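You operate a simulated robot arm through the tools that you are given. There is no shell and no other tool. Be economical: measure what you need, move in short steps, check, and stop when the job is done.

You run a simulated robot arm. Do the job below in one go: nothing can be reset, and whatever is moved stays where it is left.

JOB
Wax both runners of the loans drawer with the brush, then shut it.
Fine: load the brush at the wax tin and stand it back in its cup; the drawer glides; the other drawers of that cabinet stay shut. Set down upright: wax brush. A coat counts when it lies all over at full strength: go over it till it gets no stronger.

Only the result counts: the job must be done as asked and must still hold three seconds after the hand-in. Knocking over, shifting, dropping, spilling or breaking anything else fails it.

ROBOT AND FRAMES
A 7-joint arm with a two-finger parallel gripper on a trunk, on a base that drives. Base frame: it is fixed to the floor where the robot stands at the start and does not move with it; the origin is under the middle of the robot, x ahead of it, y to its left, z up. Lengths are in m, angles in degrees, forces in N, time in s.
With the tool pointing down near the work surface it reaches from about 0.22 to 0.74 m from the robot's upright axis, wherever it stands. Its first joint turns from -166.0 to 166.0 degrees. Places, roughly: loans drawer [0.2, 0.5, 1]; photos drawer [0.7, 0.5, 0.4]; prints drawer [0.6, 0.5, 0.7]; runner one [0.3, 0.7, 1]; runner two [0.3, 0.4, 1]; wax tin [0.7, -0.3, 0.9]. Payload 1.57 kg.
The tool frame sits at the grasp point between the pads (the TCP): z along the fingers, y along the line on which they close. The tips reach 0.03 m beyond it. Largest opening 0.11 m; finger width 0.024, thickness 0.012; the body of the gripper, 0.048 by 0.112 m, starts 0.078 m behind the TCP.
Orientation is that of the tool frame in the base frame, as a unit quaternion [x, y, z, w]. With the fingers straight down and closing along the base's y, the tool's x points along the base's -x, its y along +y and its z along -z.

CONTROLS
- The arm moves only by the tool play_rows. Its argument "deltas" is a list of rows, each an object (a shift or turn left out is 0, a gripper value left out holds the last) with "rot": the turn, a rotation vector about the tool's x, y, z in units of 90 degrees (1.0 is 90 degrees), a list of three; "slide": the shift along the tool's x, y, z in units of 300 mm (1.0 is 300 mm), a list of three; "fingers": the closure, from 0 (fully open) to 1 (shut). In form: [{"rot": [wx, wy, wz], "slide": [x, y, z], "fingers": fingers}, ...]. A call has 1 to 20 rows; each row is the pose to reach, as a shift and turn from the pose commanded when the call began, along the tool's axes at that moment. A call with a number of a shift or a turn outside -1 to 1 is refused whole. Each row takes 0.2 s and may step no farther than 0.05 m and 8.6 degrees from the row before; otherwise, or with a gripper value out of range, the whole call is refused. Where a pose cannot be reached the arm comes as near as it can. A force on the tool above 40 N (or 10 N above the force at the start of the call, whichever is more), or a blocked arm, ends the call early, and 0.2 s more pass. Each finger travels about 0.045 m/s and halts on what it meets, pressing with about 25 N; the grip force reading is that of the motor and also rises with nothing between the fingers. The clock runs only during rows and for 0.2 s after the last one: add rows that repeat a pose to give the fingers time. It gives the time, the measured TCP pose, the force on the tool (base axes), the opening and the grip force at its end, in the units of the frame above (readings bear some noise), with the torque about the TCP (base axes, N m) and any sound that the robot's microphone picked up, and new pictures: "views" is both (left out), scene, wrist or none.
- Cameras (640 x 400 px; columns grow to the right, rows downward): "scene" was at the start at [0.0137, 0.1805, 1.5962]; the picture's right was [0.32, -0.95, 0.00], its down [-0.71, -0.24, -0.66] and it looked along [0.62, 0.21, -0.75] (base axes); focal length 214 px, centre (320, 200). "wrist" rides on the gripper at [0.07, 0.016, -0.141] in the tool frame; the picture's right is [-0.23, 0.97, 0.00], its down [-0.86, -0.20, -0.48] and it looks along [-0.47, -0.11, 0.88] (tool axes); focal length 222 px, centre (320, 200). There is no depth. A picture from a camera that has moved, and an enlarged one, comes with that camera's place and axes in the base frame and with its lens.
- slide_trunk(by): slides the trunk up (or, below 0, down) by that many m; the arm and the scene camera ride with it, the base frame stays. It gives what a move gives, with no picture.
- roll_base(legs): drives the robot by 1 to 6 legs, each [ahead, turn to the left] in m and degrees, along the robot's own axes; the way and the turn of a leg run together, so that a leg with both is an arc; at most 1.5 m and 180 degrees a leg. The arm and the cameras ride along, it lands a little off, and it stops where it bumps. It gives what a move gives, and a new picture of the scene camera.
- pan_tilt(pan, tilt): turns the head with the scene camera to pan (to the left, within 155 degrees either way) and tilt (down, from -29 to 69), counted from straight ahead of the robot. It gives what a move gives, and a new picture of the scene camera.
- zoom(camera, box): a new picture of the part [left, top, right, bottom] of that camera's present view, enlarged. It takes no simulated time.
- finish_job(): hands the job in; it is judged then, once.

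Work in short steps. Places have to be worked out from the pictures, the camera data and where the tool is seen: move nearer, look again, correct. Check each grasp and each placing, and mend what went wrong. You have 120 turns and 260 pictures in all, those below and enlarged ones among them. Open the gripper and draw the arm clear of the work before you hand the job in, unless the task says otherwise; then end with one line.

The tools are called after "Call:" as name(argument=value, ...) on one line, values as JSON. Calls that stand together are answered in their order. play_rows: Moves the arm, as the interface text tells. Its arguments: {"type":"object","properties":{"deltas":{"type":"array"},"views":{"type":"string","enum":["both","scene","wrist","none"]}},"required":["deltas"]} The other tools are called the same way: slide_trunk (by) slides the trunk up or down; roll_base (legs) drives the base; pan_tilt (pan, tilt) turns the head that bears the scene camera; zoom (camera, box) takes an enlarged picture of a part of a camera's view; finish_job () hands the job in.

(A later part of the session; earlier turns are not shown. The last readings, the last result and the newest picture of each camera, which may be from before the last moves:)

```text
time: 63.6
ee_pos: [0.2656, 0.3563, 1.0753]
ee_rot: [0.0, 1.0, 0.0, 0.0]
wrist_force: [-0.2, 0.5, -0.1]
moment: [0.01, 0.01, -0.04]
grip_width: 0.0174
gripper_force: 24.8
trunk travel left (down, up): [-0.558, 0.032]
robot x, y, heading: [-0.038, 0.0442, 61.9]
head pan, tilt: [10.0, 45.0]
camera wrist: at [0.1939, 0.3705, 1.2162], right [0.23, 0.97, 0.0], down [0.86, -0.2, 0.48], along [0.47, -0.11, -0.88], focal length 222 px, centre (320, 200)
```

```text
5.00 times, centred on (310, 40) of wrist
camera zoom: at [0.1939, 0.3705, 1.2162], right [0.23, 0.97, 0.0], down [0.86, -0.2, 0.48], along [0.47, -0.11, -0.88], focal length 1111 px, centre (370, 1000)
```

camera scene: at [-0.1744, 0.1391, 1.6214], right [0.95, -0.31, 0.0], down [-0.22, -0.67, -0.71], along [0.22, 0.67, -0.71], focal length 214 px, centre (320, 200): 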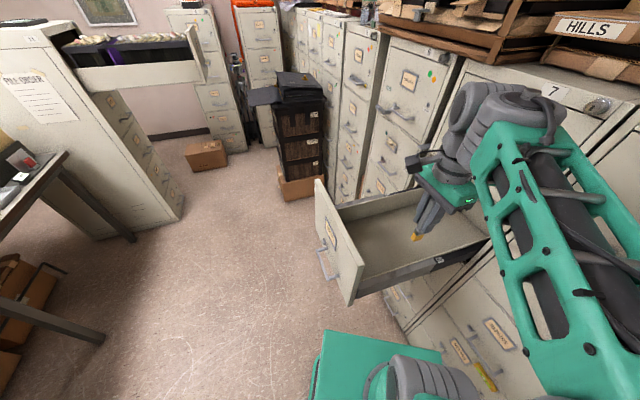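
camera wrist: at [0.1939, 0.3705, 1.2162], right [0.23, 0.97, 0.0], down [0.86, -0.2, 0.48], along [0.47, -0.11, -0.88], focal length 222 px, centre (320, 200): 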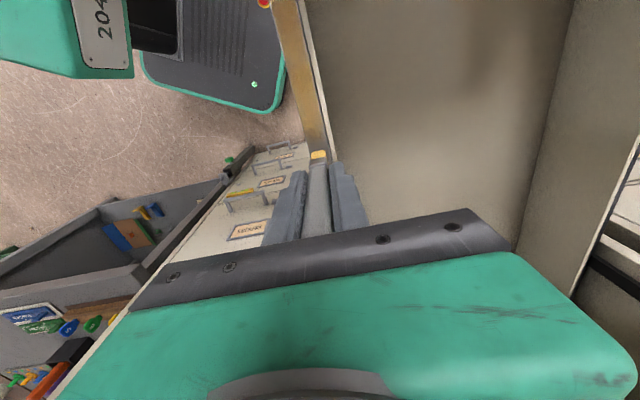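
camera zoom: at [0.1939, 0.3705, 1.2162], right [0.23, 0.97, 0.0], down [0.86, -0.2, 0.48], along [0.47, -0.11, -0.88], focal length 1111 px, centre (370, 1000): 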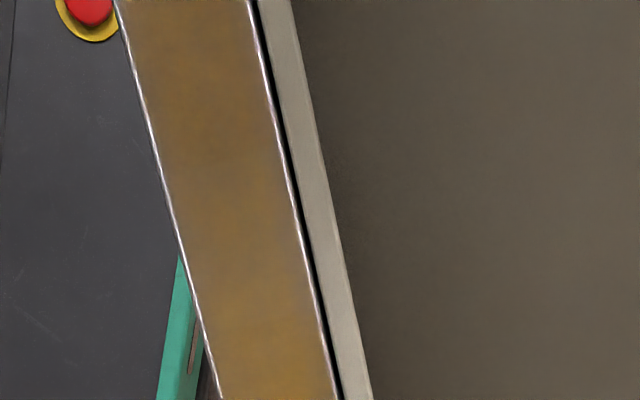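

The gripper body seems to have ridden on the front panel at the far front, so the tip there will need a tilted tool. First I press a bit more and do the stretch from x 0.06 to the label end in two passes with slight y offsets.

Call:
play_rows(deltas=[{"slide": [0, -0.008, 0.005]}, {"slide": [-0.08, -0.008, 0.006]}, {"slide": [-0.08, 0.008, 0.006]}, {"slide": [0, 0.008, 0.006]}, {"slide": [0.08, 0.008, 0.006]}, {"slide": [0.16, 0.008, 0.006]}, {"slide": [0.24, 0.008, 0.006]}, {"slide": [0.32, 0.008, 0.006]}, {"slide": [0.4, 0.008, 0.006]}, {"slide": [0.48, 0.008, 0.006]}, {"slide": [0.56, 0.008, 0.006]}, {"slide": [0.64, 0.008, 0.006]}, {"slide": [0.64, -0.008, 0.006]}], views="none")

Call:
zoom(camera="scene", box=[345, 235, 465, 305])

```text
time: 66.4
ee_pos: [0.0714, 0.3527, 1.074]
ee_rot: [-0.001, 1.0, 0.001, 0.0]
wrist_force: [-0.9, 5.1, 14.5]
moment: [0.38, -0.07, 0.04]
grip_width: 0.0175
gripper_force: 24.8
trunk travel left (down, up): [-0.558, 0.032]
robot x, y, heading: [-0.0344, 0.0418, 61.7]
head pan, tilt: [10.0, 45.0]
```

```text
5.33 times, centred on (405, 270) of scene
camera zoom: at [-0.1748, 0.1389, 1.6214], right [0.95, -0.31, 0.0], down [-0.22, -0.67, -0.71], along [0.22, 0.67, -0.71], focal length 1144 px, centre (-133, -173)
```

zoom: 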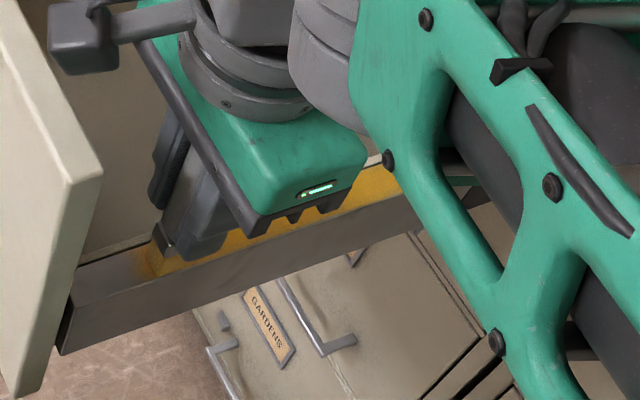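

Now strong yellow. One more pass back to the label end, then lift and inspect.

Call:
play_rows(deltas=[{"slide": [-0.08, 0, 0]}, {"slide": [-0.16, 0, 0]}, {"slide": [-0.24, 0, 0]}, {"slide": [-0.32, 0, 0]}, {"slide": [-0.4, 0, 0]}, {"slide": [-0.48, 0, 0]}, {"slide": [-0.56, 0, 0]}, {"slide": [-0.64, 0, 0]}, {"slide": [-0.7, 0, 0]}, {"slide": [-0.74, 0, 0]}, {"slide": [-0.74, 0.015, 0]}, {"slide": [-0.7, 0.015, 0]}, {"slide": [-0.64, 0.015, 0]}, {"slide": [-0.6, 0.01, -0.1]}, {"slide": [-0.6, 0.01, -0.2]}], views="wrist")

Call:
zoom(camera="scene", box=[345, 235, 465, 305])

Call:
zoom(camera="wrist", box=[240, 0, 400, 180])

```text
time: 69.6
ee_pos: [0.2517, 0.355, 1.131]
ee_rot: [0.0, 1.0, 0.0, 0.0]
wrist_force: [-0.3, 0.4, 0.1]
moment: [-0.01, -0.02, -0.01]
grip_width: 0.0175
gripper_force: 25.5
trunk travel left (down, up): [-0.558, 0.032]
robot x, y, heading: [-0.0353, 0.0426, 61.9]
head pan, tilt: [10.0, 45.0]
camera wrist: at [0.181, 0.3695, 1.2738], right [0.23, 0.97, 0.0], down [0.85, -0.2, 0.48], along [0.47, -0.11, -0.88], focal length 222 px, centre (320, 200)
```

wrist: 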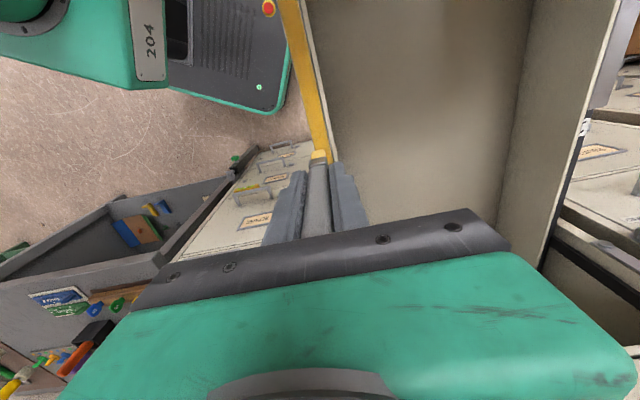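

```text
5.33 times, centred on (405, 270) of scene
camera zoom: at [-0.1745, 0.139, 1.6213], right [0.95, -0.31, 0.0], down [-0.22, -0.67, -0.71], along [0.22, 0.67, -0.71], focal length 1144 px, centre (-133, -173)
```

zoom: 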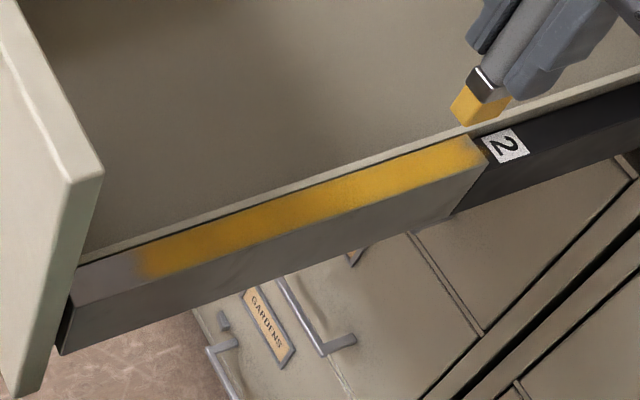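

```text
2.22 times, centred on (320, 90) of wrist
camera zoom: at [0.181, 0.3695, 1.2738], right [0.23, 0.97, 0.0], down [0.85, -0.2, 0.48], along [0.47, -0.11, -0.88], focal length 494 px, centre (320, 444)
```

zoom: 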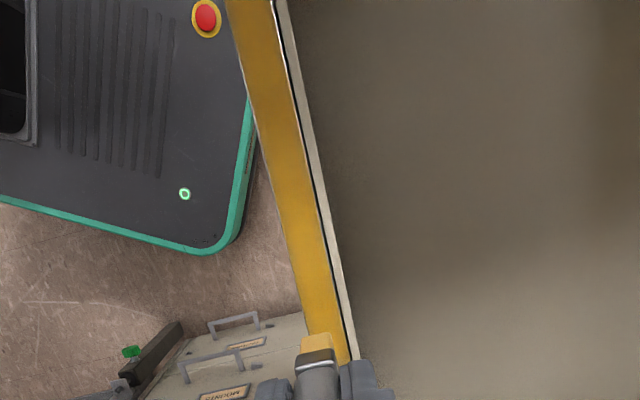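

Runner two is evenly yellow except for the front few centimetres. I tilt the tool 20 degrees, leaning back from the front panel, and come down to just above that end.

Call:
play_rows(deltas=[{"slide": [0.12, 0, 0], "rot": [0, 0.075, 0]}, {"slide": [0.26, 0, 0], "rot": [0, 0.15, 0]}, {"slide": [0.4, 0, 0], "rot": [0, 0.222, 0]}, {"slide": [0.5, 0, 0.05], "rot": [0, 0.222, 0]}, {"slide": [0.55, 0, 0.12], "rot": [0, 0.222, 0]}, {"slide": [0.6, 0, 0.16], "rot": [0, 0.222, 0]}, {"slide": [0.6, 0, 0.16], "rot": [0, 0.222, 0]}], views="wrist")

Call:
zoom(camera="scene", box=[345, 235, 465, 305])

Call:
zoom(camera="wrist", box=[240, 40, 400, 190])

```text
time: 71.2
ee_pos: [0.0727, 0.3538, 1.0858]
ee_rot: [0.0, 0.985, 0.0, -0.174]
wrist_force: [0.8, -0.1, 0.0]
moment: [0.01, 0.0, -0.02]
grip_width: 0.0174
gripper_force: 25.1
trunk travel left (down, up): [-0.558, 0.032]
robot x, y, heading: [-0.035, 0.0404, 62.0]
head pan, tilt: [10.0, 45.0]
camera wrist: at [0.0528, 0.3692, 1.2422], right [0.21, 0.97, -0.08], down [0.97, -0.2, 0.16], along [0.14, -0.11, -0.98], focal length 222 px, centre (320, 200)
```

wrist: 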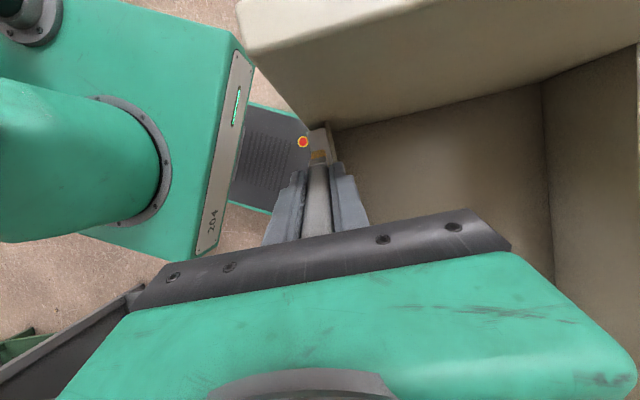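

```text
5.33 times, centred on (405, 270) of scene
camera zoom: at [-0.1746, 0.1391, 1.6214], right [0.95, -0.31, 0.0], down [-0.22, -0.67, -0.71], along [0.22, 0.67, -0.71], focal length 1144 px, centre (-133, -173)
```

zoom: 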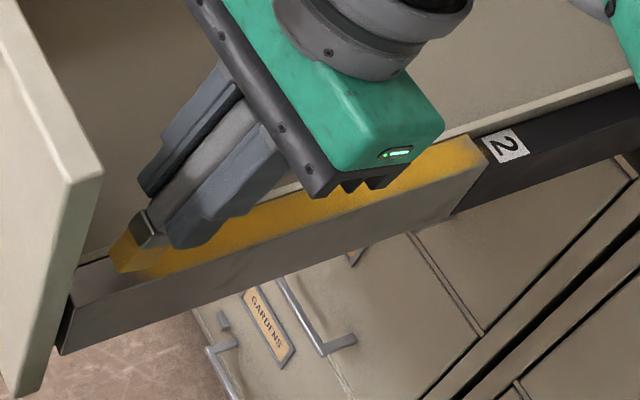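

```text
2.67 times, centred on (320, 115) of wrist
camera zoom: at [0.0528, 0.3692, 1.2422], right [0.21, 0.97, -0.08], down [0.97, -0.2, 0.16], along [0.14, -0.11, -0.98], focal length 592 px, centre (320, 427)
```

zoom: 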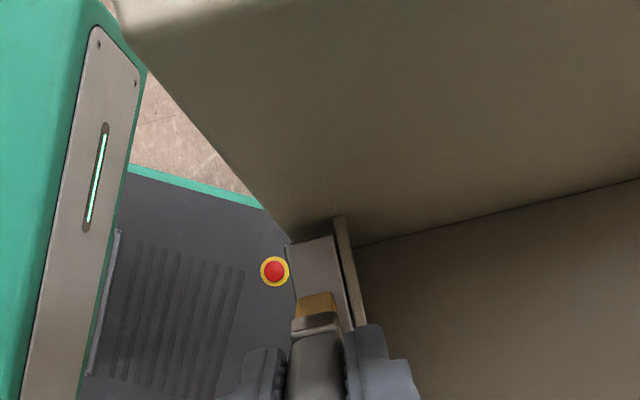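

The tip is above the front part, clear of the panel. I lower it 14 mm in small steps.

Call:
play_rows(deltas=[{"slide": [-0.0057, 0, 0.0157]}, {"slide": [-0.0114, 0, 0.0313]}, {"slide": [-0.0137, 0, 0.0376]}, {"slide": [-0.016, 0, 0.0438]}], views="none")

Call:
zoom(camera="wrist", box=[240, 40, 400, 190])

```text
time: 72.2
ee_pos: [0.0745, 0.3557, 1.073]
ee_rot: [0.0, 0.985, 0.002, -0.172]
wrist_force: [-0.8, 0.1, 17.7]
moment: [-0.01, 0.38, 0.03]
grip_width: 0.0176
gripper_force: 24.9
trunk travel left (down, up): [-0.558, 0.032]
robot x, y, heading: [-0.0361, 0.0435, 61.8]
head pan, tilt: [10.0, 45.0]
```

```text
2.67 times, centred on (320, 115) of wrist
camera zoom: at [0.0542, 0.3698, 1.2292], right [0.21, 0.97, -0.07], down [0.97, -0.2, 0.16], along [0.14, -0.11, -0.98], focal length 592 px, centre (320, 427)
```

zoom: 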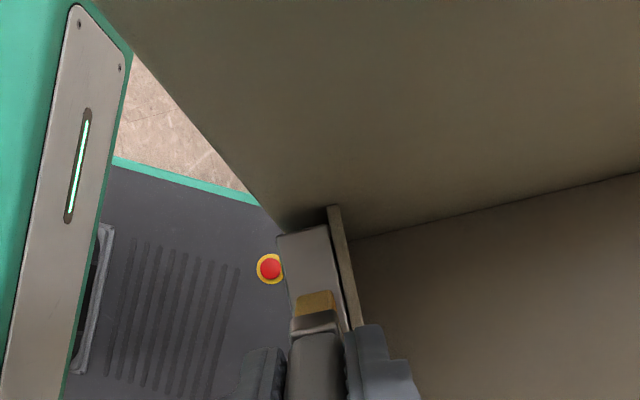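

Contact at 17 N. I stroke to the front edge and back twice with small sideways offsets.

Call:
play_rows(deltas=[{"slide": [0.0376, -0.008, 0.0127]}, {"slide": [0.0752, -0.008, 0.0264]}, {"slide": [0.0752, 0.008, 0.0264]}, {"slide": [0.0376, 0.008, 0.0127]}, {"slide": [0, 0.008, 0]}, {"slide": [-0.047, 0.008, -0.0171]}, {"slide": [-0.047, -0.008, -0.0171]}, {"slide": [0, -0.008, 0]}, {"slide": [0.0376, -0.008, 0.0127]}, {"slide": [0.0752, -0.008, 0.0264]}, {"slide": [0.0752, 0.008, 0.0264]}, {"slide": [0.0376, 0.008, 0.0127]}, {"slide": [0, 0, 0]}, {"slide": [-0.06, 0, -0.05]}, {"slide": [-0.12, 0, -0.15]}, {"slide": [-0.12, 0, -0.28]}], views="wrist")

Call:
zoom(camera="scene", box=[345, 235, 465, 305])

Call:
zoom(camera="wrist", box=[240, 40, 400, 190])

```text
time: 75.6
ee_pos: [0.1374, 0.3545, 1.1368]
ee_rot: [0.0, 0.985, 0.0, -0.173]
wrist_force: [0.2, 0.1, -1.0]
moment: [-0.01, 0.01, 0.0]
grip_width: 0.0179
gripper_force: 25.0
trunk travel left (down, up): [-0.558, 0.032]
robot x, y, heading: [-0.0336, 0.0414, 61.7]
head pan, tilt: [10.0, 45.0]
camera wrist: at [0.119, 0.3688, 1.2934], right [0.21, 0.97, -0.08], down [0.97, -0.2, 0.16], along [0.14, -0.11, -0.98], focal length 222 px, centre (320, 200)
```

wrist: 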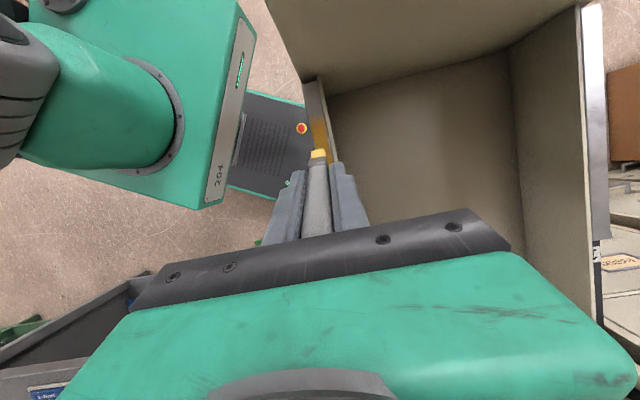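

```text
5.33 times, centred on (405, 270) of scene
camera zoom: at [-0.1739, 0.1392, 1.6214], right [0.95, -0.31, 0.0], down [-0.22, -0.67, -0.71], along [0.22, 0.67, -0.71], focal length 1144 px, centre (-133, -173)
```

zoom: 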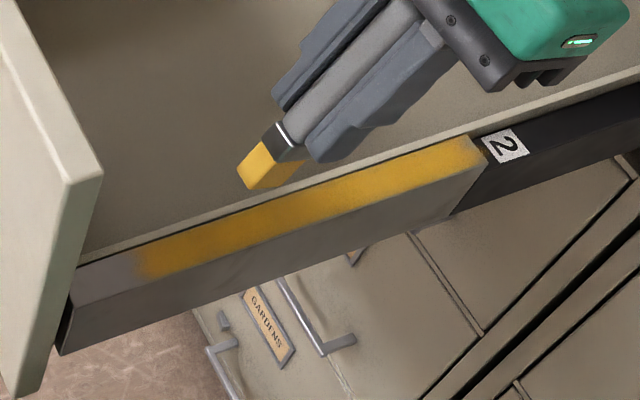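

```text
2.67 times, centred on (320, 115) of wrist
camera zoom: at [0.119, 0.3688, 1.2934], right [0.21, 0.97, -0.08], down [0.97, -0.2, 0.16], along [0.14, -0.11, -0.98], focal length 592 px, centre (320, 427)
```

zoom: 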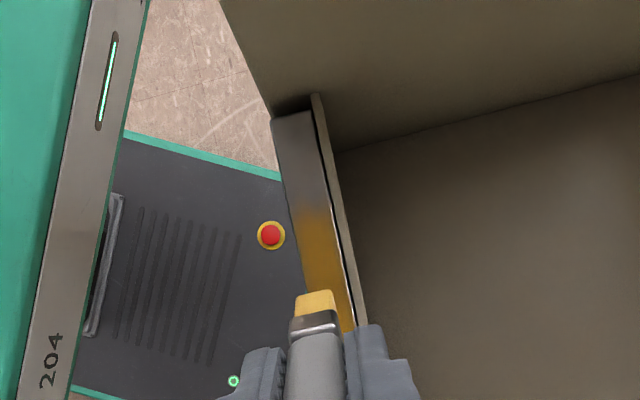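

The front 4 cm take no wax though the brush surely rubbed there, so the waxable face seems to begin at x about 0.055. I check whether the black part behind the label belongs to it: I straighten the tool and hover above it.

Call:
play_rows(deltas=[{"slide": [-0.11, 0, -0.03], "rot": [0, -0.075, 0]}, {"slide": [-0.22, 0, -0.06], "rot": [0, -0.15, 0]}, {"slide": [-0.35, 0, -0.1], "rot": [0, -0.222, 0]}, {"slide": [-0.48, 0, -0.13], "rot": [0, -0.222, 0]}, {"slide": [-0.6, 0, -0.165], "rot": [0, -0.222, 0]}, {"slide": [-0.67, 0, -0.183], "rot": [0, -0.222, 0]}, {"slide": [-0.67, 0, -0.183], "rot": [0, -0.222, 0]}], views="both")

Call:
zoom(camera="wrist", box=[240, 20, 400, 180])

Call:
zoom(camera="scene", box=[345, 215, 485, 305])

```text
time: 77.2
ee_pos: [0.343, 0.3541, 1.1207]
ee_rot: [0.0, 1.0, 0.0, 0.001]
wrist_force: [0.2, -0.8, -0.9]
moment: [0.0, 0.01, 0.02]
grip_width: 0.0177
gripper_force: 25.2
trunk travel left (down, up): [-0.558, 0.032]
robot x, y, heading: [-0.0336, 0.041, 61.4]
head pan, tilt: [10.0, 45.0]
camera scene: at [-0.1743, 0.1392, 1.6214], right [0.95, -0.31, 0.0], down [-0.22, -0.67, -0.71], along [0.22, 0.67, -0.71], focal length 214 px, centre (320, 200)
camera wrist: at [0.2719, 0.3684, 1.2616], right [0.23, 0.97, 0.0], down [0.86, -0.2, 0.48], along [0.47, -0.11, -0.88], focal length 222 px, centre (320, 200)
```

scene: 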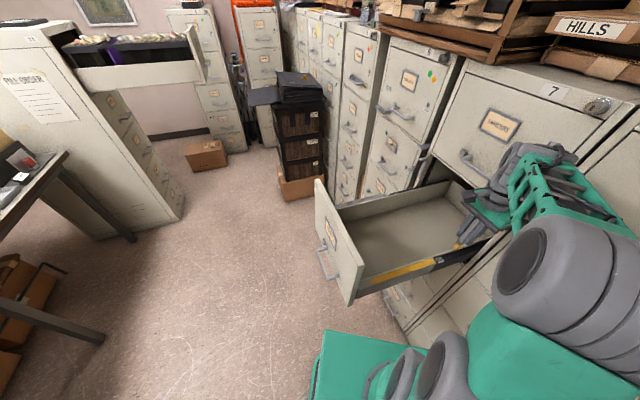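
wrist: 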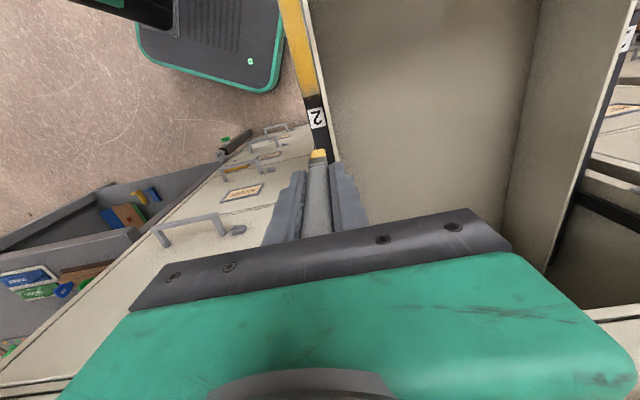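

```text
2.50 times, centred on (320, 100) of wrist
camera zoom: at [0.2719, 0.3684, 1.2616], right [0.23, 0.97, 0.0], down [0.86, -0.2, 0.48], along [0.47, -0.11, -0.88], focal length 555 px, centre (320, 450)
```

zoom: 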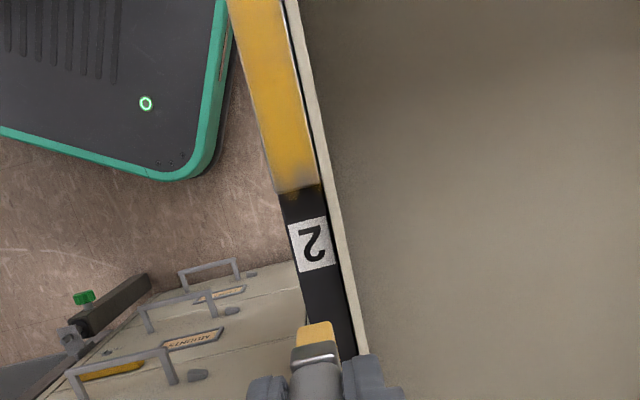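

```text
4.44 times, centred on (415, 260) of scene
camera zoom: at [-0.1743, 0.1392, 1.6214], right [0.95, -0.31, 0.0], down [-0.22, -0.67, -0.71], along [0.22, 0.67, -0.71], focal length 953 px, centre (-102, -67)
```

zoom: 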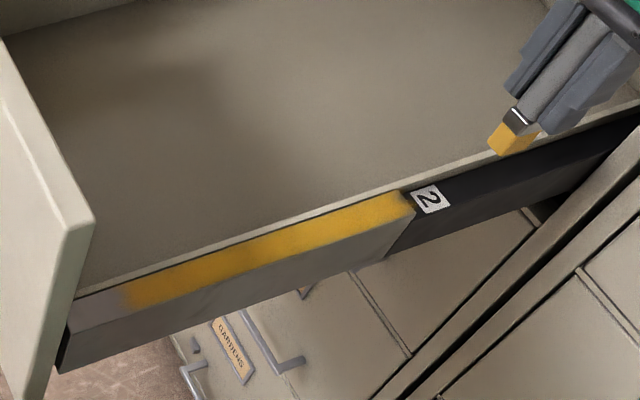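

A faint smear even shows on the black just past the grey end. I test the black part itself: lower onto it at x 0.34 and make a 3 cm stroke.

Call:
play_rows(deltas=[{"slide": [0, 0, 0.1]}, {"slide": [0, 0, 0.14]}, {"slide": [0, 0, 0.15]}, {"slide": [0, 0, 0.158]}, {"slide": [0, 0, 0.166]}], views="none")

Call:
zoom(camera="scene", box=[405, 215, 485, 275])

```text
time: 78.4
ee_pos: [0.3431, 0.3556, 1.0688]
ee_rot: [0.0, 1.0, 0.0, 0.0]
wrist_force: [0.0, -0.2, -1.0]
moment: [-0.01, 0.01, 0.0]
grip_width: 0.0174
gripper_force: 24.9
trunk travel left (down, up): [-0.558, 0.032]
robot x, y, heading: [-0.0327, 0.0405, 61.6]
head pan, tilt: [10.0, 45.0]
```

```text
6.67 times, centred on (445, 245) of scene
camera zoom: at [-0.1743, 0.1391, 1.6214], right [0.95, -0.31, 0.0], down [-0.22, -0.67, -0.71], along [0.22, 0.67, -0.71], focal length 1430 px, centre (-513, -100)
```

zoom: 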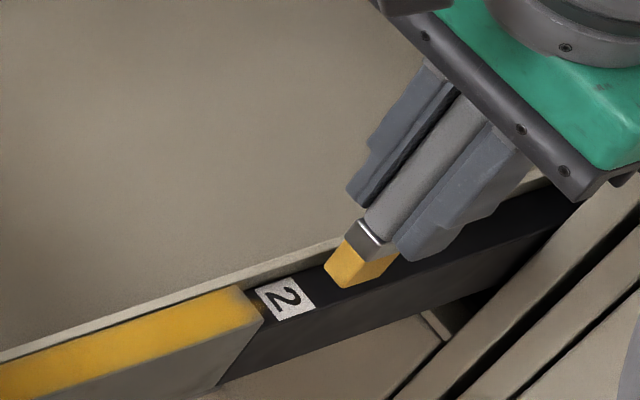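

No contact yet: the black part lies lower. I go on down in small steps.

Call:
play_rows(deltas=[{"slide": [0, 0, 0.01]}, {"slide": [0, 0, 0.018]}, {"slide": [0, 0, 0.026]}], views="none")

Call:
play_rows(deltas=[{"slide": [0, 0, 0.007]}, {"slide": [0, 0, 0.012]}], views="none")

Call:
zoom(camera="scene", box=[405, 215, 485, 275])

```text
time: 79.2
ee_pos: [0.3432, 0.3544, 1.0616]
ee_rot: [0.0, 1.0, 0.0, 0.0]
wrist_force: [-0.1, -0.6, -1.6]
moment: [0.02, 0.01, 0.03]
grip_width: 0.0177
gripper_force: 24.9
trunk travel left (down, up): [-0.558, 0.032]
robot x, y, heading: [-0.0333, 0.0393, 61.9]
head pan, tilt: [10.0, 45.0]
```

```text
time: 79.8
ee_pos: [0.343, 0.3546, 1.0572]
ee_rot: [0.0, 1.0, 0.0, 0.0]
wrist_force: [-0.2, 0.6, -0.6]
moment: [0.0, 0.0, -0.02]
grip_width: 0.0173
gripper_force: 25.0
trunk travel left (down, up): [-0.558, 0.032]
robot x, y, heading: [-0.0337, 0.0436, 61.8]
head pan, tilt: [10.0, 45.0]
```

```text
6.67 times, centred on (445, 245) of scene
camera zoom: at [-0.1743, 0.1391, 1.6214], right [0.95, -0.31, 0.0], down [-0.22, -0.67, -0.71], along [0.22, 0.67, -0.71], focal length 1430 px, centre (-513, -100)
```

zoom: 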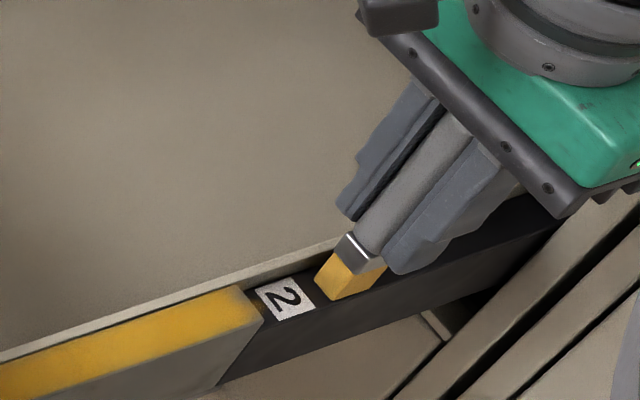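

Almost there; another 6 mm.

Call:
play_rows(deltas=[{"slide": [0, 0, 0.01]}, {"slide": [0, 0, 0.016]}, {"slide": [0, 0, 0.02]}], views="none")

Call:
zoom(camera="scene", box=[405, 215, 485, 275])

```text
time: 80.6
ee_pos: [0.3426, 0.3545, 1.0551]
ee_rot: [-0.001, 1.0, 0.001, 0.002]
wrist_force: [-0.3, 1.0, 19.9]
moment: [0.02, -0.16, 0.0]
grip_width: 0.0178
gripper_force: 25.3
trunk travel left (down, up): [-0.558, 0.032]
robot x, y, heading: [-0.0372, 0.0378, 61.8]
head pan, tilt: [10.0, 45.0]
```

```text
6.67 times, centred on (445, 245) of scene
camera zoom: at [-0.1757, 0.1381, 1.6215], right [0.95, -0.31, 0.0], down [-0.22, -0.67, -0.71], along [0.22, 0.67, -0.71], focal length 1430 px, centre (-513, -100)
```

zoom: 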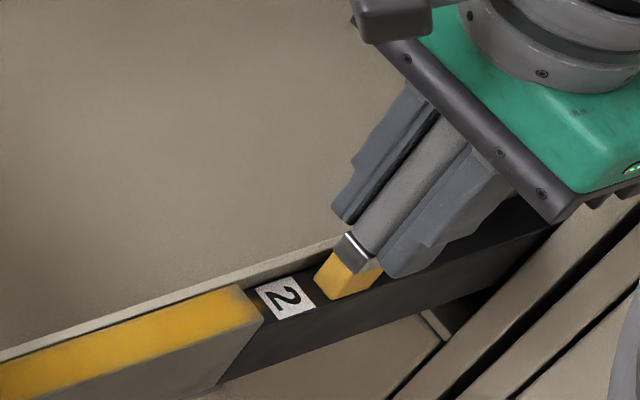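

Contact with the black part, 19 mm lower than the grey. I stroke 3 cm toward the cabinet, lift, and look.

Call:
play_rows(deltas=[{"slide": [-0.05, 0, -0.002]}, {"slide": [-0.1, 0, -0.002]}, {"slide": [-0.05, 0, -0.002]}, {"slide": [0, 0, -0.05]}, {"slide": [0.1, 0, -0.2]}, {"slide": [0.2, 0, -0.3]}], views="none")

Call:
zoom(camera="scene", box=[405, 215, 485, 275])

```text
refused: row 5 steps farther than a row can; nothing moved
```

```text
6.67 times, centred on (445, 245) of scene
camera zoom: at [-0.1757, 0.1381, 1.6215], right [0.95, -0.31, 0.0], down [-0.22, -0.67, -0.71], along [0.22, 0.67, -0.71], focal length 1430 px, centre (-513, -100)
```

zoom: 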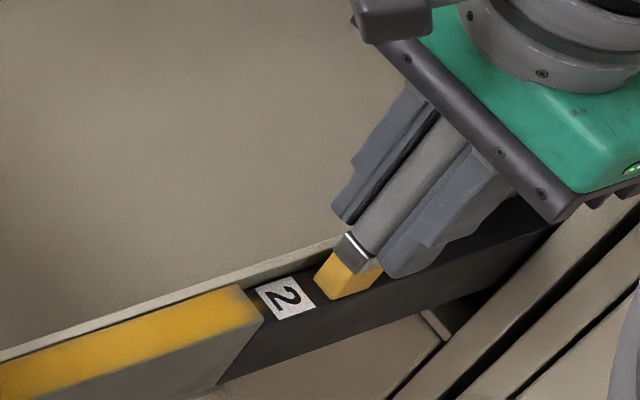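

One row stepped too far; I repeat the same with smaller steps.

Call:
play_rows(deltas=[{"slide": [-0.05, 0, -0.002]}, {"slide": [-0.1, 0, -0.002]}, {"slide": [-0.05, 0, -0.002]}, {"slide": [0, 0, -0.05]}, {"slide": [0.03, 0, -0.15]}, {"slide": [0.13, 0, -0.24]}, {"slide": [0.23, 0, -0.3]}], views="wrist")

Call:
zoom(camera="scene", box=[405, 215, 485, 275])

```text
time: 82.2
ee_pos: [0.2715, 0.3573, 1.1428]
ee_rot: [0.0, 1.0, 0.0, 0.0]
wrist_force: [-0.4, -0.8, -0.1]
moment: [-0.03, 0.01, 0.03]
grip_width: 0.0174
gripper_force: 25.1
trunk travel left (down, up): [-0.558, 0.032]
robot x, y, heading: [-0.0341, 0.0414, 61.9]
head pan, tilt: [10.0, 45.0]
camera wrist: at [0.2011, 0.3725, 1.2836], right [0.23, 0.97, 0.0], down [0.85, -0.2, 0.48], along [0.47, -0.11, -0.88], focal length 222 px, centre (320, 200)
```

wrist: 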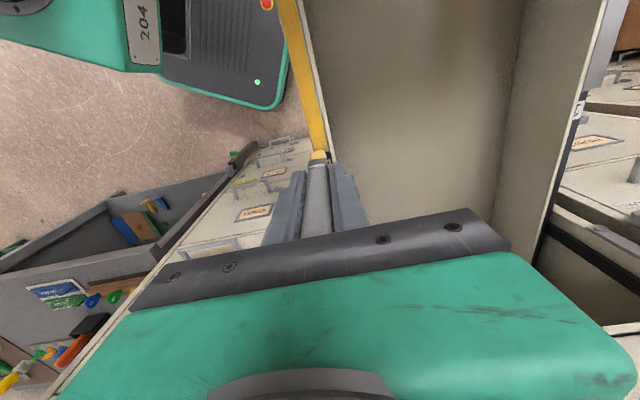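

```text
6.67 times, centred on (445, 245) of scene
camera zoom: at [-0.175, 0.1389, 1.6213], right [0.95, -0.31, 0.0], down [-0.22, -0.67, -0.71], along [0.22, 0.67, -0.71], focal length 1430 px, centre (-513, -100)
```

zoom: 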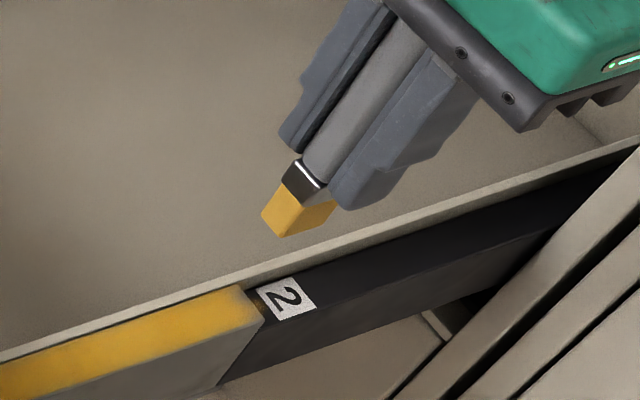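

The black takes no wax, so only the grey face counts. To be sure about the front end, I do one decisive upright pass between x 0.03 and 0.07.

Call:
play_rows(deltas=[{"slide": [0.16, -0.007, 0]}, {"slide": [0.32, -0.007, 0]}, {"slide": [0.48, -0.007, 0]}, {"slide": [0.62, -0.007, 0.06]}, {"slide": [0.7, -0.007, 0.15]}, {"slide": [0.72, -0.007, 0.22]}, {"slide": [0.72, -0.007, 0.231]}, {"slide": [0.76, -0.007, 0.231]}, {"slide": [0.79, -0.007, 0.231]}, {"slide": [0.76, -0.007, 0.231]}, {"slide": [0.72, -0.007, 0.231]}, {"slide": [0.76, -0.007, 0.231]}, {"slide": [0.79, -0.007, 0.231]}], views="none")

Call:
zoom(camera="scene", box=[345, 245, 425, 305])

Call:
play_rows(deltas=[{"slide": [0, 0, -0.05]}, {"slide": [-0.05, 0, -0.15]}, {"slide": [-0.2, 0, -0.2]}, {"slide": [-0.35, 0, -0.25]}, {"slide": [-0.5, 0, -0.25]}], views="none")

Call:
zoom(camera="scene", box=[345, 235, 465, 305])

```text
time: 85.0
ee_pos: [0.0362, 0.3542, 1.0745]
ee_rot: [0.001, 1.0, -0.001, 0.0]
wrist_force: [0.1, -0.6, -1.0]
moment: [0.02, 0.01, 0.0]
grip_width: 0.0174
gripper_force: 24.7
trunk travel left (down, up): [-0.558, 0.032]
robot x, y, heading: [-0.0349, 0.0456, 61.7]
head pan, tilt: [10.0, 45.0]
```

```text
6.67 times, centred on (385, 275) of scene
camera zoom: at [-0.1745, 0.1391, 1.6214], right [0.95, -0.31, 0.0], down [-0.22, -0.67, -0.71], along [0.22, 0.67, -0.71], focal length 1430 px, centre (-113, -300)
```

zoom: 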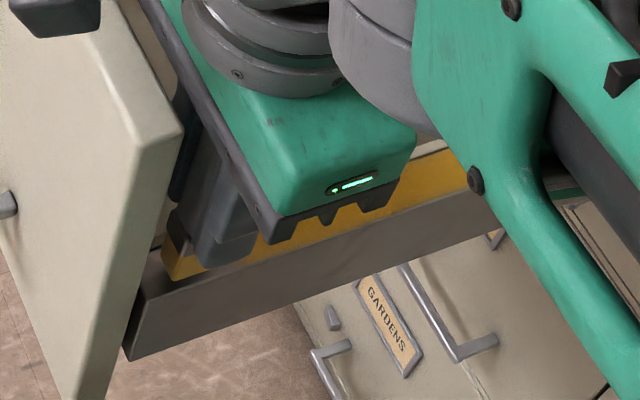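

```text
time: 86.2
ee_pos: [0.1865, 0.353, 1.1469]
ee_rot: [0.0, 1.0, 0.0, 0.0]
wrist_force: [0.4, 0.6, -0.8]
moment: [-0.01, 0.01, 0.01]
grip_width: 0.0176
gripper_force: 24.9
trunk travel left (down, up): [-0.558, 0.032]
robot x, y, heading: [-0.0344, 0.0388, 61.9]
head pan, tilt: [10.0, 45.0]
```

```text
5.33 times, centred on (405, 270) of scene
camera zoom: at [-0.1738, 0.1393, 1.6214], right [0.95, -0.31, 0.0], down [-0.22, -0.67, -0.71], along [0.22, 0.67, -0.71], focal length 1144 px, centre (-133, -173)
```

zoom: 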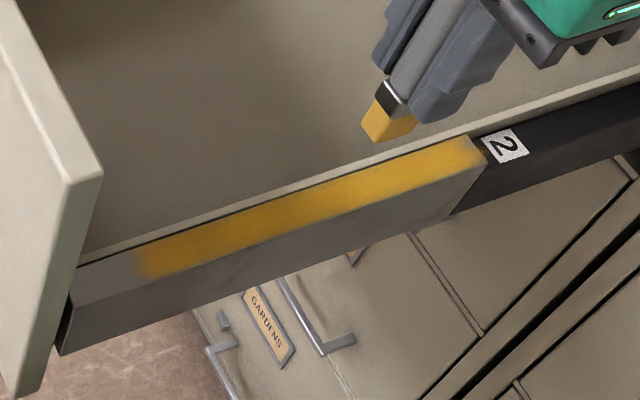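

The last pass had no pressure, so it proves nothing. I repeat it 1.5 mm lower and check the force while pressing.

Call:
play_rows(deltas=[{"slide": [0.14, 0.005, 0]}, {"slide": [0.28, 0.005, 0.05]}, {"slide": [0.4, 0.005, 0.12]}, {"slide": [0.44, 0.005, 0.2]}, {"slide": [0.44, 0.005, 0.24]}, {"slide": [0.44, 0.005, 0.248]}, {"slide": [0.47, 0.005, 0.248]}, {"slide": [0.5, 0.005, 0.248]}, {"slide": [0.44, 0.005, 0.248]}, {"slide": [0.5, 0.005, 0.248]}], views="none")

Call:
play_rows(deltas=[{"slide": [-0.03, 0, 0]}, {"slide": [-0.06, 0, 0]}, {"slide": [-0.03, 0, 0]}, {"slide": [0, 0, 0]}, {"slide": [0, 0, -0.05]}, {"slide": [-0.05, 0, -0.15]}, {"slide": [-0.2, 0, -0.2]}, {"slide": [-0.35, 0, -0.25]}, {"slide": [-0.5, 0, -0.25]}], views="none")

Call:
zoom(camera="scene", box=[345, 235, 465, 305])

```text
time: 88.4
ee_pos: [0.0376, 0.3542, 1.0741]
ee_rot: [0.0, 1.0, -0.001, 0.0]
wrist_force: [0.0, -0.4, -0.5]
moment: [0.01, 0.0, 0.02]
grip_width: 0.0173
gripper_force: 24.7
trunk travel left (down, up): [-0.558, 0.032]
robot x, y, heading: [-0.0375, 0.0425, 62.0]
head pan, tilt: [10.0, 45.0]
```

```text
time: 90.4
ee_pos: [0.1897, 0.3539, 1.1471]
ee_rot: [0.0, 1.0, -0.001, 0.0]
wrist_force: [-0.8, -0.7, -0.1]
moment: [0.01, 0.02, -0.02]
grip_width: 0.0173
gripper_force: 25.5
trunk travel left (down, up): [-0.558, 0.032]
robot x, y, heading: [-0.0376, 0.0404, 61.7]
head pan, tilt: [10.0, 45.0]
```

```text
5.33 times, centred on (405, 270) of scene
camera zoom: at [-0.1738, 0.1393, 1.6214], right [0.95, -0.31, 0.0], down [-0.22, -0.67, -0.71], along [0.22, 0.67, -0.71], focal length 1144 px, centre (-133, -173)
```

zoom: 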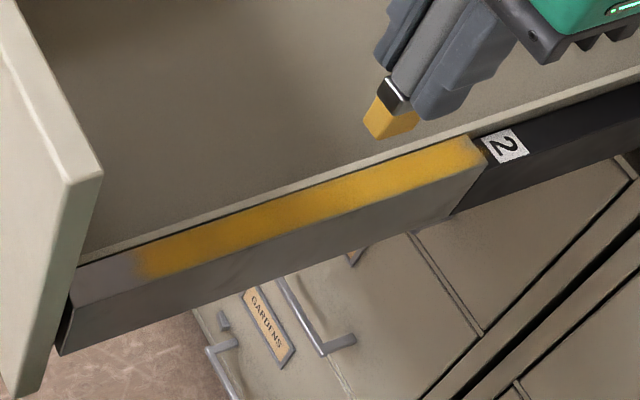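

Still no contact, so the brush may have slid up slightly in the grip. I go 2.5 mm lower this time and read the force there.

Call:
play_rows(deltas=[{"slide": [0.14, 0.0, 0]}, {"slide": [0.28, 0.0, 0.05]}, {"slide": [0.4, 0.0, 0.12]}, {"slide": [0.46, 0.0, 0.2]}, {"slide": [0.46, 0.0, 0.24]}, {"slide": [0.46, 0.0, 0.247]}, {"slide": [0.46, 0.0, 0.251]}, {"slide": [0.46, 0.0, 0.254]}], views="none")

Call:
zoom(camera="wrist", box=[240, 40, 400, 190])

```text
time: 92.2
ee_pos: [0.0477, 0.3559, 1.0717]
ee_rot: [0.0, 1.0, 0.0, 0.0]
wrist_force: [-0.6, 0.5, 0.5]
moment: [0.06, -0.01, -0.01]
grip_width: 0.0173
gripper_force: 25.1
trunk travel left (down, up): [-0.558, 0.032]
robot x, y, heading: [-0.0352, 0.0409, 62.0]
head pan, tilt: [10.0, 45.0]
```

```text
2.67 times, centred on (320, 115) of wrist
camera zoom: at [-0.0228, 0.3699, 1.2137], right [0.23, 0.97, 0.0], down [0.85, -0.2, 0.48], along [0.47, -0.11, -0.88], focal length 592 px, centre (320, 427)
```

zoom: 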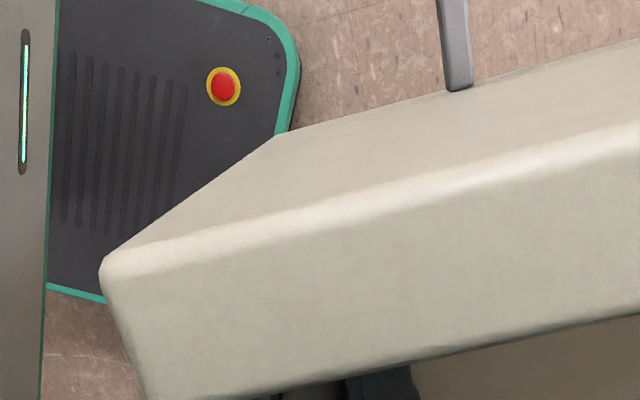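

Contact begins about here. I press 1.5 mm more, stroke back and forth, and read the force before lifting.

Call:
play_rows(deltas=[{"slide": [0, 0, 0.004]}, {"slide": [0.02, 0, 0.005]}, {"slide": [0.05, 0, 0.005]}, {"slide": [0, 0, 0.005]}, {"slide": [-0.05, 0, 0.005]}, {"slide": [0.05, 0, 0.005]}], views="none")

Call:
play_rows(deltas=[{"slide": [-0.1, 0, 0]}, {"slide": [0, 0, 0]}, {"slide": [-0.05, 0, 0]}, {"slide": [-0.05, 0, -0.05]}, {"slide": [-0.08, 0, -0.15]}, {"slide": [-0.2, 0, -0.2]}, {"slide": [-0.35, 0, -0.25]}, {"slide": [-0.5, 0, -0.25]}], views="none")

Call:
zoom(camera="scene", box=[345, 235, 465, 305])

```text
time: 93.6
ee_pos: [0.0322, 0.3545, 1.0692]
ee_rot: [0.0, 1.0, 0.0, -0.001]
wrist_force: [0.1, -0.4, -0.2]
moment: [0.0, -0.03, 0.02]
grip_width: 0.0178
gripper_force: 24.9
trunk travel left (down, up): [-0.558, 0.032]
robot x, y, heading: [-0.0353, 0.0398, 61.9]
head pan, tilt: [10.0, 45.0]
```

```text
time: 95.4
ee_pos: [0.1831, 0.3567, 1.1451]
ee_rot: [0.0, 1.0, 0.0, 0.0]
wrist_force: [0.5, -1.2, -0.4]
moment: [-0.01, 0.02, 0.0]
grip_width: 0.0177
gripper_force: 25.0
trunk travel left (down, up): [-0.558, 0.032]
robot x, y, heading: [-0.0334, 0.0415, 62.1]
head pan, tilt: [10.0, 45.0]
```

```text
5.33 times, centred on (405, 270) of scene
camera zoom: at [-0.1738, 0.1393, 1.6214], right [0.95, -0.31, 0.0], down [-0.22, -0.67, -0.71], along [0.22, 0.67, -0.71], focal length 1144 px, centre (-133, -173)
```

zoom: 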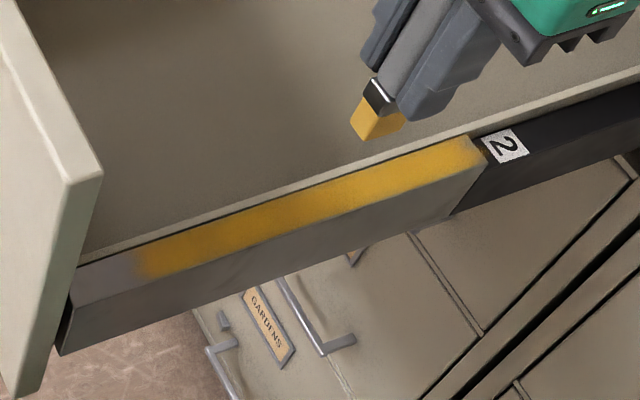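

Odd: no force even at z 1.069. I check in the wrist view whether the brush has slid in the grip.

Call:
zoom(camera="wrist", box=[240, 20, 400, 180])

Call:
zoom(camera="wrist", box=[280, 120, 360, 180])

```text
2.50 times, centred on (320, 100) of wrist
camera zoom: at [0.1119, 0.3715, 1.2874], right [0.23, 0.97, 0.0], down [0.86, -0.2, 0.48], along [0.47, -0.11, -0.88], focal length 555 px, centre (320, 450)
```

zoom: 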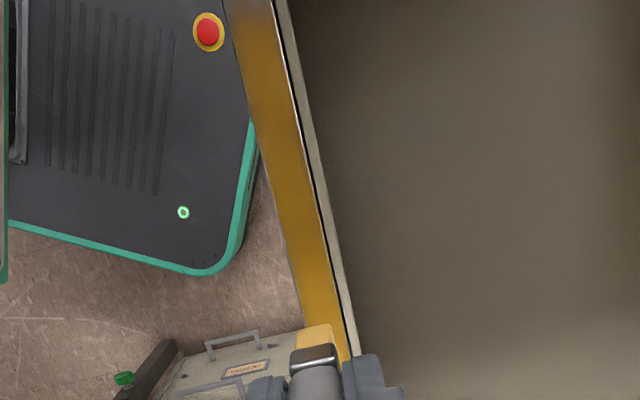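

```text
6.67 times, centred on (320, 150) of wrist
camera zoom: at [0.1119, 0.3715, 1.2874], right [0.23, 0.97, 0.0], down [0.86, -0.2, 0.48], along [0.47, -0.11, -0.88], focal length 1481 px, centre (320, 533)
```

zoom: 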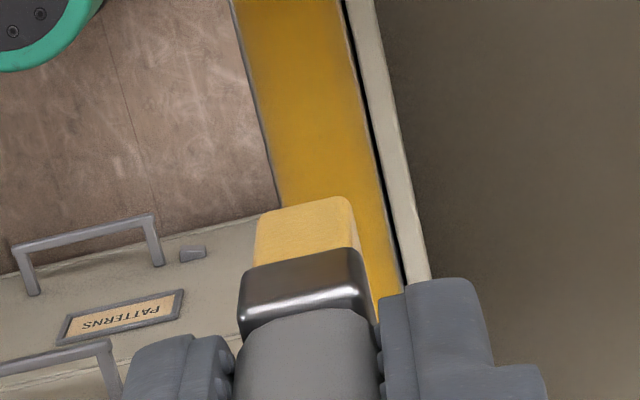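

The brush slid about 5 mm up in the grip during the press on the black part, which explains it. Contact should now be near z 1.0695; I redo the front pass about 1.5 mm below that.

Call:
play_rows(deltas=[{"slide": [0.14, -0.005, 0]}, {"slide": [0.28, -0.005, 0.05]}, {"slide": [0.4, -0.005, 0.12]}, {"slide": [0.45, -0.005, 0.2]}, {"slide": [0.45, -0.005, 0.245]}, {"slide": [0.45, -0.005, 0.253]}, {"slide": [0.45, -0.005, 0.257]}, {"slide": [0.45, -0.005, 0.26]}], views="none")

```text
time: 97.2
ee_pos: [0.0501, 0.3536, 1.0678]
ee_rot: [0.0, 1.0, 0.0, 0.0]
wrist_force: [-0.2, -0.4, 0.3]
moment: [-0.01, 0.0, 0.03]
grip_width: 0.0175
gripper_force: 24.9
trunk travel left (down, up): [-0.558, 0.032]
robot x, y, heading: [-0.0326, 0.0394, 61.9]
head pan, tilt: [10.0, 45.0]
```

Still nothing; I go down in 0.6 mm steps, another 4 mm at most, watching the force.

Call:
play_rows(deltas=[{"slide": [0, 0, 0.003]}, {"slide": [0, 0, 0.006]}], views="none")

Call:
play_rows(deltas=[{"slide": [0, 0, 0.003]}, {"slide": [0, 0, 0.006]}], views="none")

Call:
zoom(camera="scene", box=[345, 245, 425, 305])

```text
time: 97.8
ee_pos: [0.0479, 0.3529, 1.0662]
ee_rot: [0.0, 1.0, 0.0, 0.001]
wrist_force: [-0.3, -0.1, -0.2]
moment: [0.01, -0.03, 0.02]
grip_width: 0.0176
gripper_force: 24.7
trunk travel left (down, up): [-0.558, 0.032]
robot x, y, heading: [-0.0346, 0.0439, 61.7]
head pan, tilt: [10.0, 45.0]
```

```text
time: 98.4
ee_pos: [0.0483, 0.3528, 1.0647]
ee_rot: [0.0, 1.0, 0.002, 0.0]
wrist_force: [0.9, 0.1, 4.6]
moment: [0.01, -0.21, -0.01]
grip_width: 0.0176
gripper_force: 24.6
trunk travel left (down, up): [-0.558, 0.032]
robot x, y, heading: [-0.0349, 0.04, 61.6]
head pan, tilt: [10.0, 45.0]
```

```text
6.67 times, centred on (385, 275) of scene
camera zoom: at [-0.1742, 0.1389, 1.6215], right [0.95, -0.31, 0.0], down [-0.22, -0.67, -0.71], along [0.22, 0.67, -0.71], focal length 1430 px, centre (-113, -300)
```

zoom: 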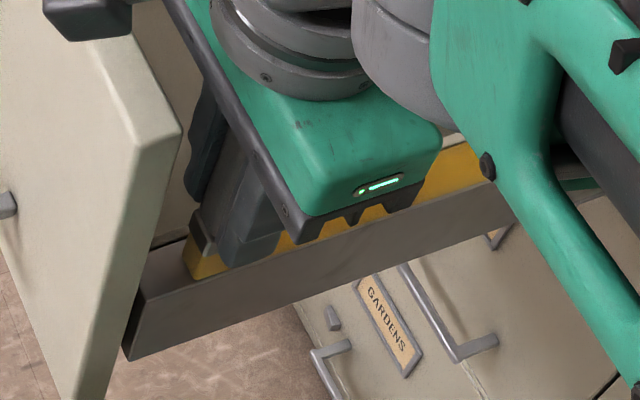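

Now 4.6 N of contact. I stroke the front stretch at this height, forwards and back, reading the force at the front.

Call:
play_rows(deltas=[{"slide": [0.03, 0, 0.001]}, {"slide": [0.06, 0, 0.001]}, {"slide": [0.03, 0.006, 0.001]}, {"slide": [0, 0.006, 0.001]}, {"slide": [0.03, -0.006, 0.001]}, {"slide": [0.06, -0.006, 0.001]}], views="none")

Call:
play_rows(deltas=[{"slide": [-0.06, 0, 0]}, {"slide": [-0.12, 0, -0.02]}, {"slide": [-0.12, 0, -0.12]}, {"slide": [-0.25, 0, -0.2]}, {"slide": [-0.4, 0, -0.25]}, {"slide": [-0.5, 0, -0.25]}], views="none")

Call:
zoom(camera="scene", box=[345, 235, 465, 305])

```text
time: 99.8
ee_pos: [0.0309, 0.3508, 1.0643]
ee_rot: [0.0, 1.0, 0.0, -0.001]
wrist_force: [8.4, -0.2, 15.6]
moment: [-0.06, 0.26, 0.03]
grip_width: 0.0178
gripper_force: 25.1
trunk travel left (down, up): [-0.558, 0.032]
robot x, y, heading: [-0.0323, 0.0411, 61.8]
head pan, tilt: [10.0, 45.0]
```

```text
time: 101.2
ee_pos: [0.1811, 0.3531, 1.1397]
ee_rot: [0.0, 1.0, 0.0, 0.0]
wrist_force: [-0.4, 0.1, 0.5]
moment: [0.01, 0.01, -0.02]
grip_width: 0.0177
gripper_force: 25.4
trunk travel left (down, up): [-0.558, 0.032]
robot x, y, heading: [-0.036, 0.0417, 62.0]
head pan, tilt: [10.0, 45.0]
```

```text
5.33 times, centred on (405, 270) of scene
camera zoom: at [-0.174, 0.1392, 1.6214], right [0.95, -0.31, 0.0], down [-0.22, -0.67, -0.71], along [0.22, 0.67, -0.71], focal length 1144 px, centre (-133, -173)
```

zoom: 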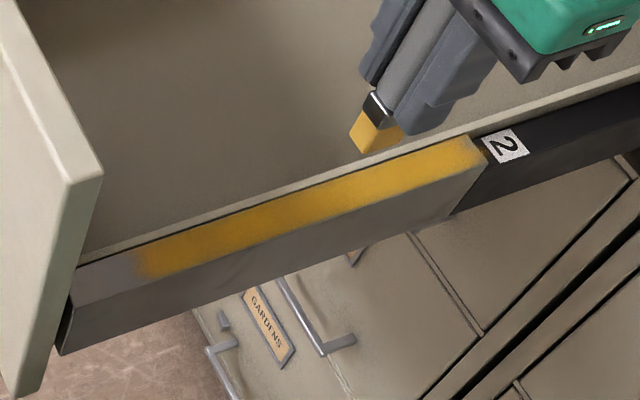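

The torque shows that at the very front the gripper body was pressing on the panel edge rather than the bristles on the rail. So I use the tilted tool again with the corrected brush length, and check the force at the front.

Call:
play_rows(deltas=[{"slide": [0.1, 0, 0.02], "rot": [0, 0.075, 0]}, {"slide": [0.2, 0, 0.06], "rot": [0, 0.15, 0]}, {"slide": [0.3, 0, 0.13], "rot": [0, 0.222, 0]}, {"slide": [0.33, 0, 0.2], "rot": [0, 0.222, 0]}, {"slide": [0.34, 0, 0.24], "rot": [0, 0.222, 0]}, {"slide": [0.34, 0, 0.25], "rot": [0, 0.222, 0]}, {"slide": [0.34, 0, 0.256], "rot": [0, 0.222, 0]}], views="none")

Call:
zoom(camera="wrist", box=[240, 40, 400, 190])

Call:
zoom(camera="scene", box=[345, 245, 425, 305])

```text
time: 102.8
ee_pos: [0.0792, 0.3517, 1.0635]
ee_rot: [0.0, 0.985, 0.002, -0.172]
wrist_force: [-2.3, 0.3, 17.2]
moment: [-0.07, 0.37, -0.02]
grip_width: 0.0178
gripper_force: 25.1
trunk travel left (down, up): [-0.558, 0.032]
robot x, y, heading: [-0.0397, 0.041, 61.6]
head pan, tilt: [10.0, 45.0]
```

```text
2.67 times, centred on (320, 115) of wrist
camera zoom: at [0.0598, 0.3656, 1.2214], right [0.21, 0.97, -0.07], down [0.97, -0.2, 0.16], along [0.14, -0.11, -0.98], focal length 592 px, centre (320, 427)
```

zoom: 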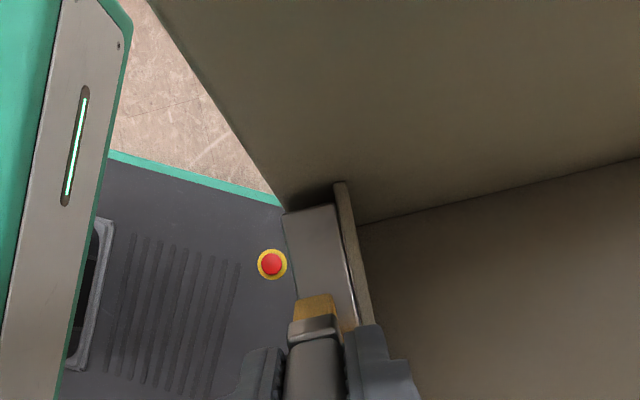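

```text
6.67 times, centred on (385, 275) of scene
camera zoom: at [-0.175, 0.1383, 1.6218], right [0.95, -0.31, 0.0], down [-0.22, -0.67, -0.71], along [0.22, 0.67, -0.71], focal length 1430 px, centre (-113, -300)
```

zoom: 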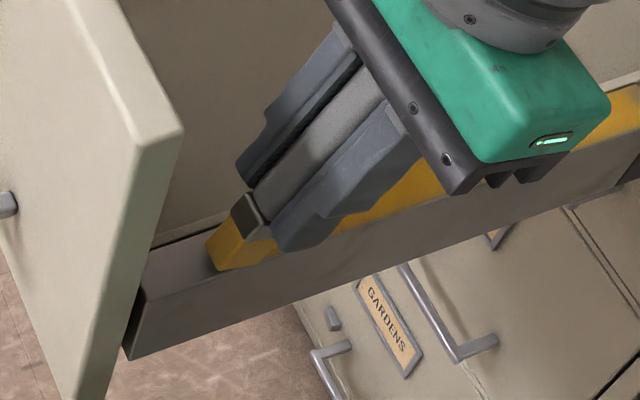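

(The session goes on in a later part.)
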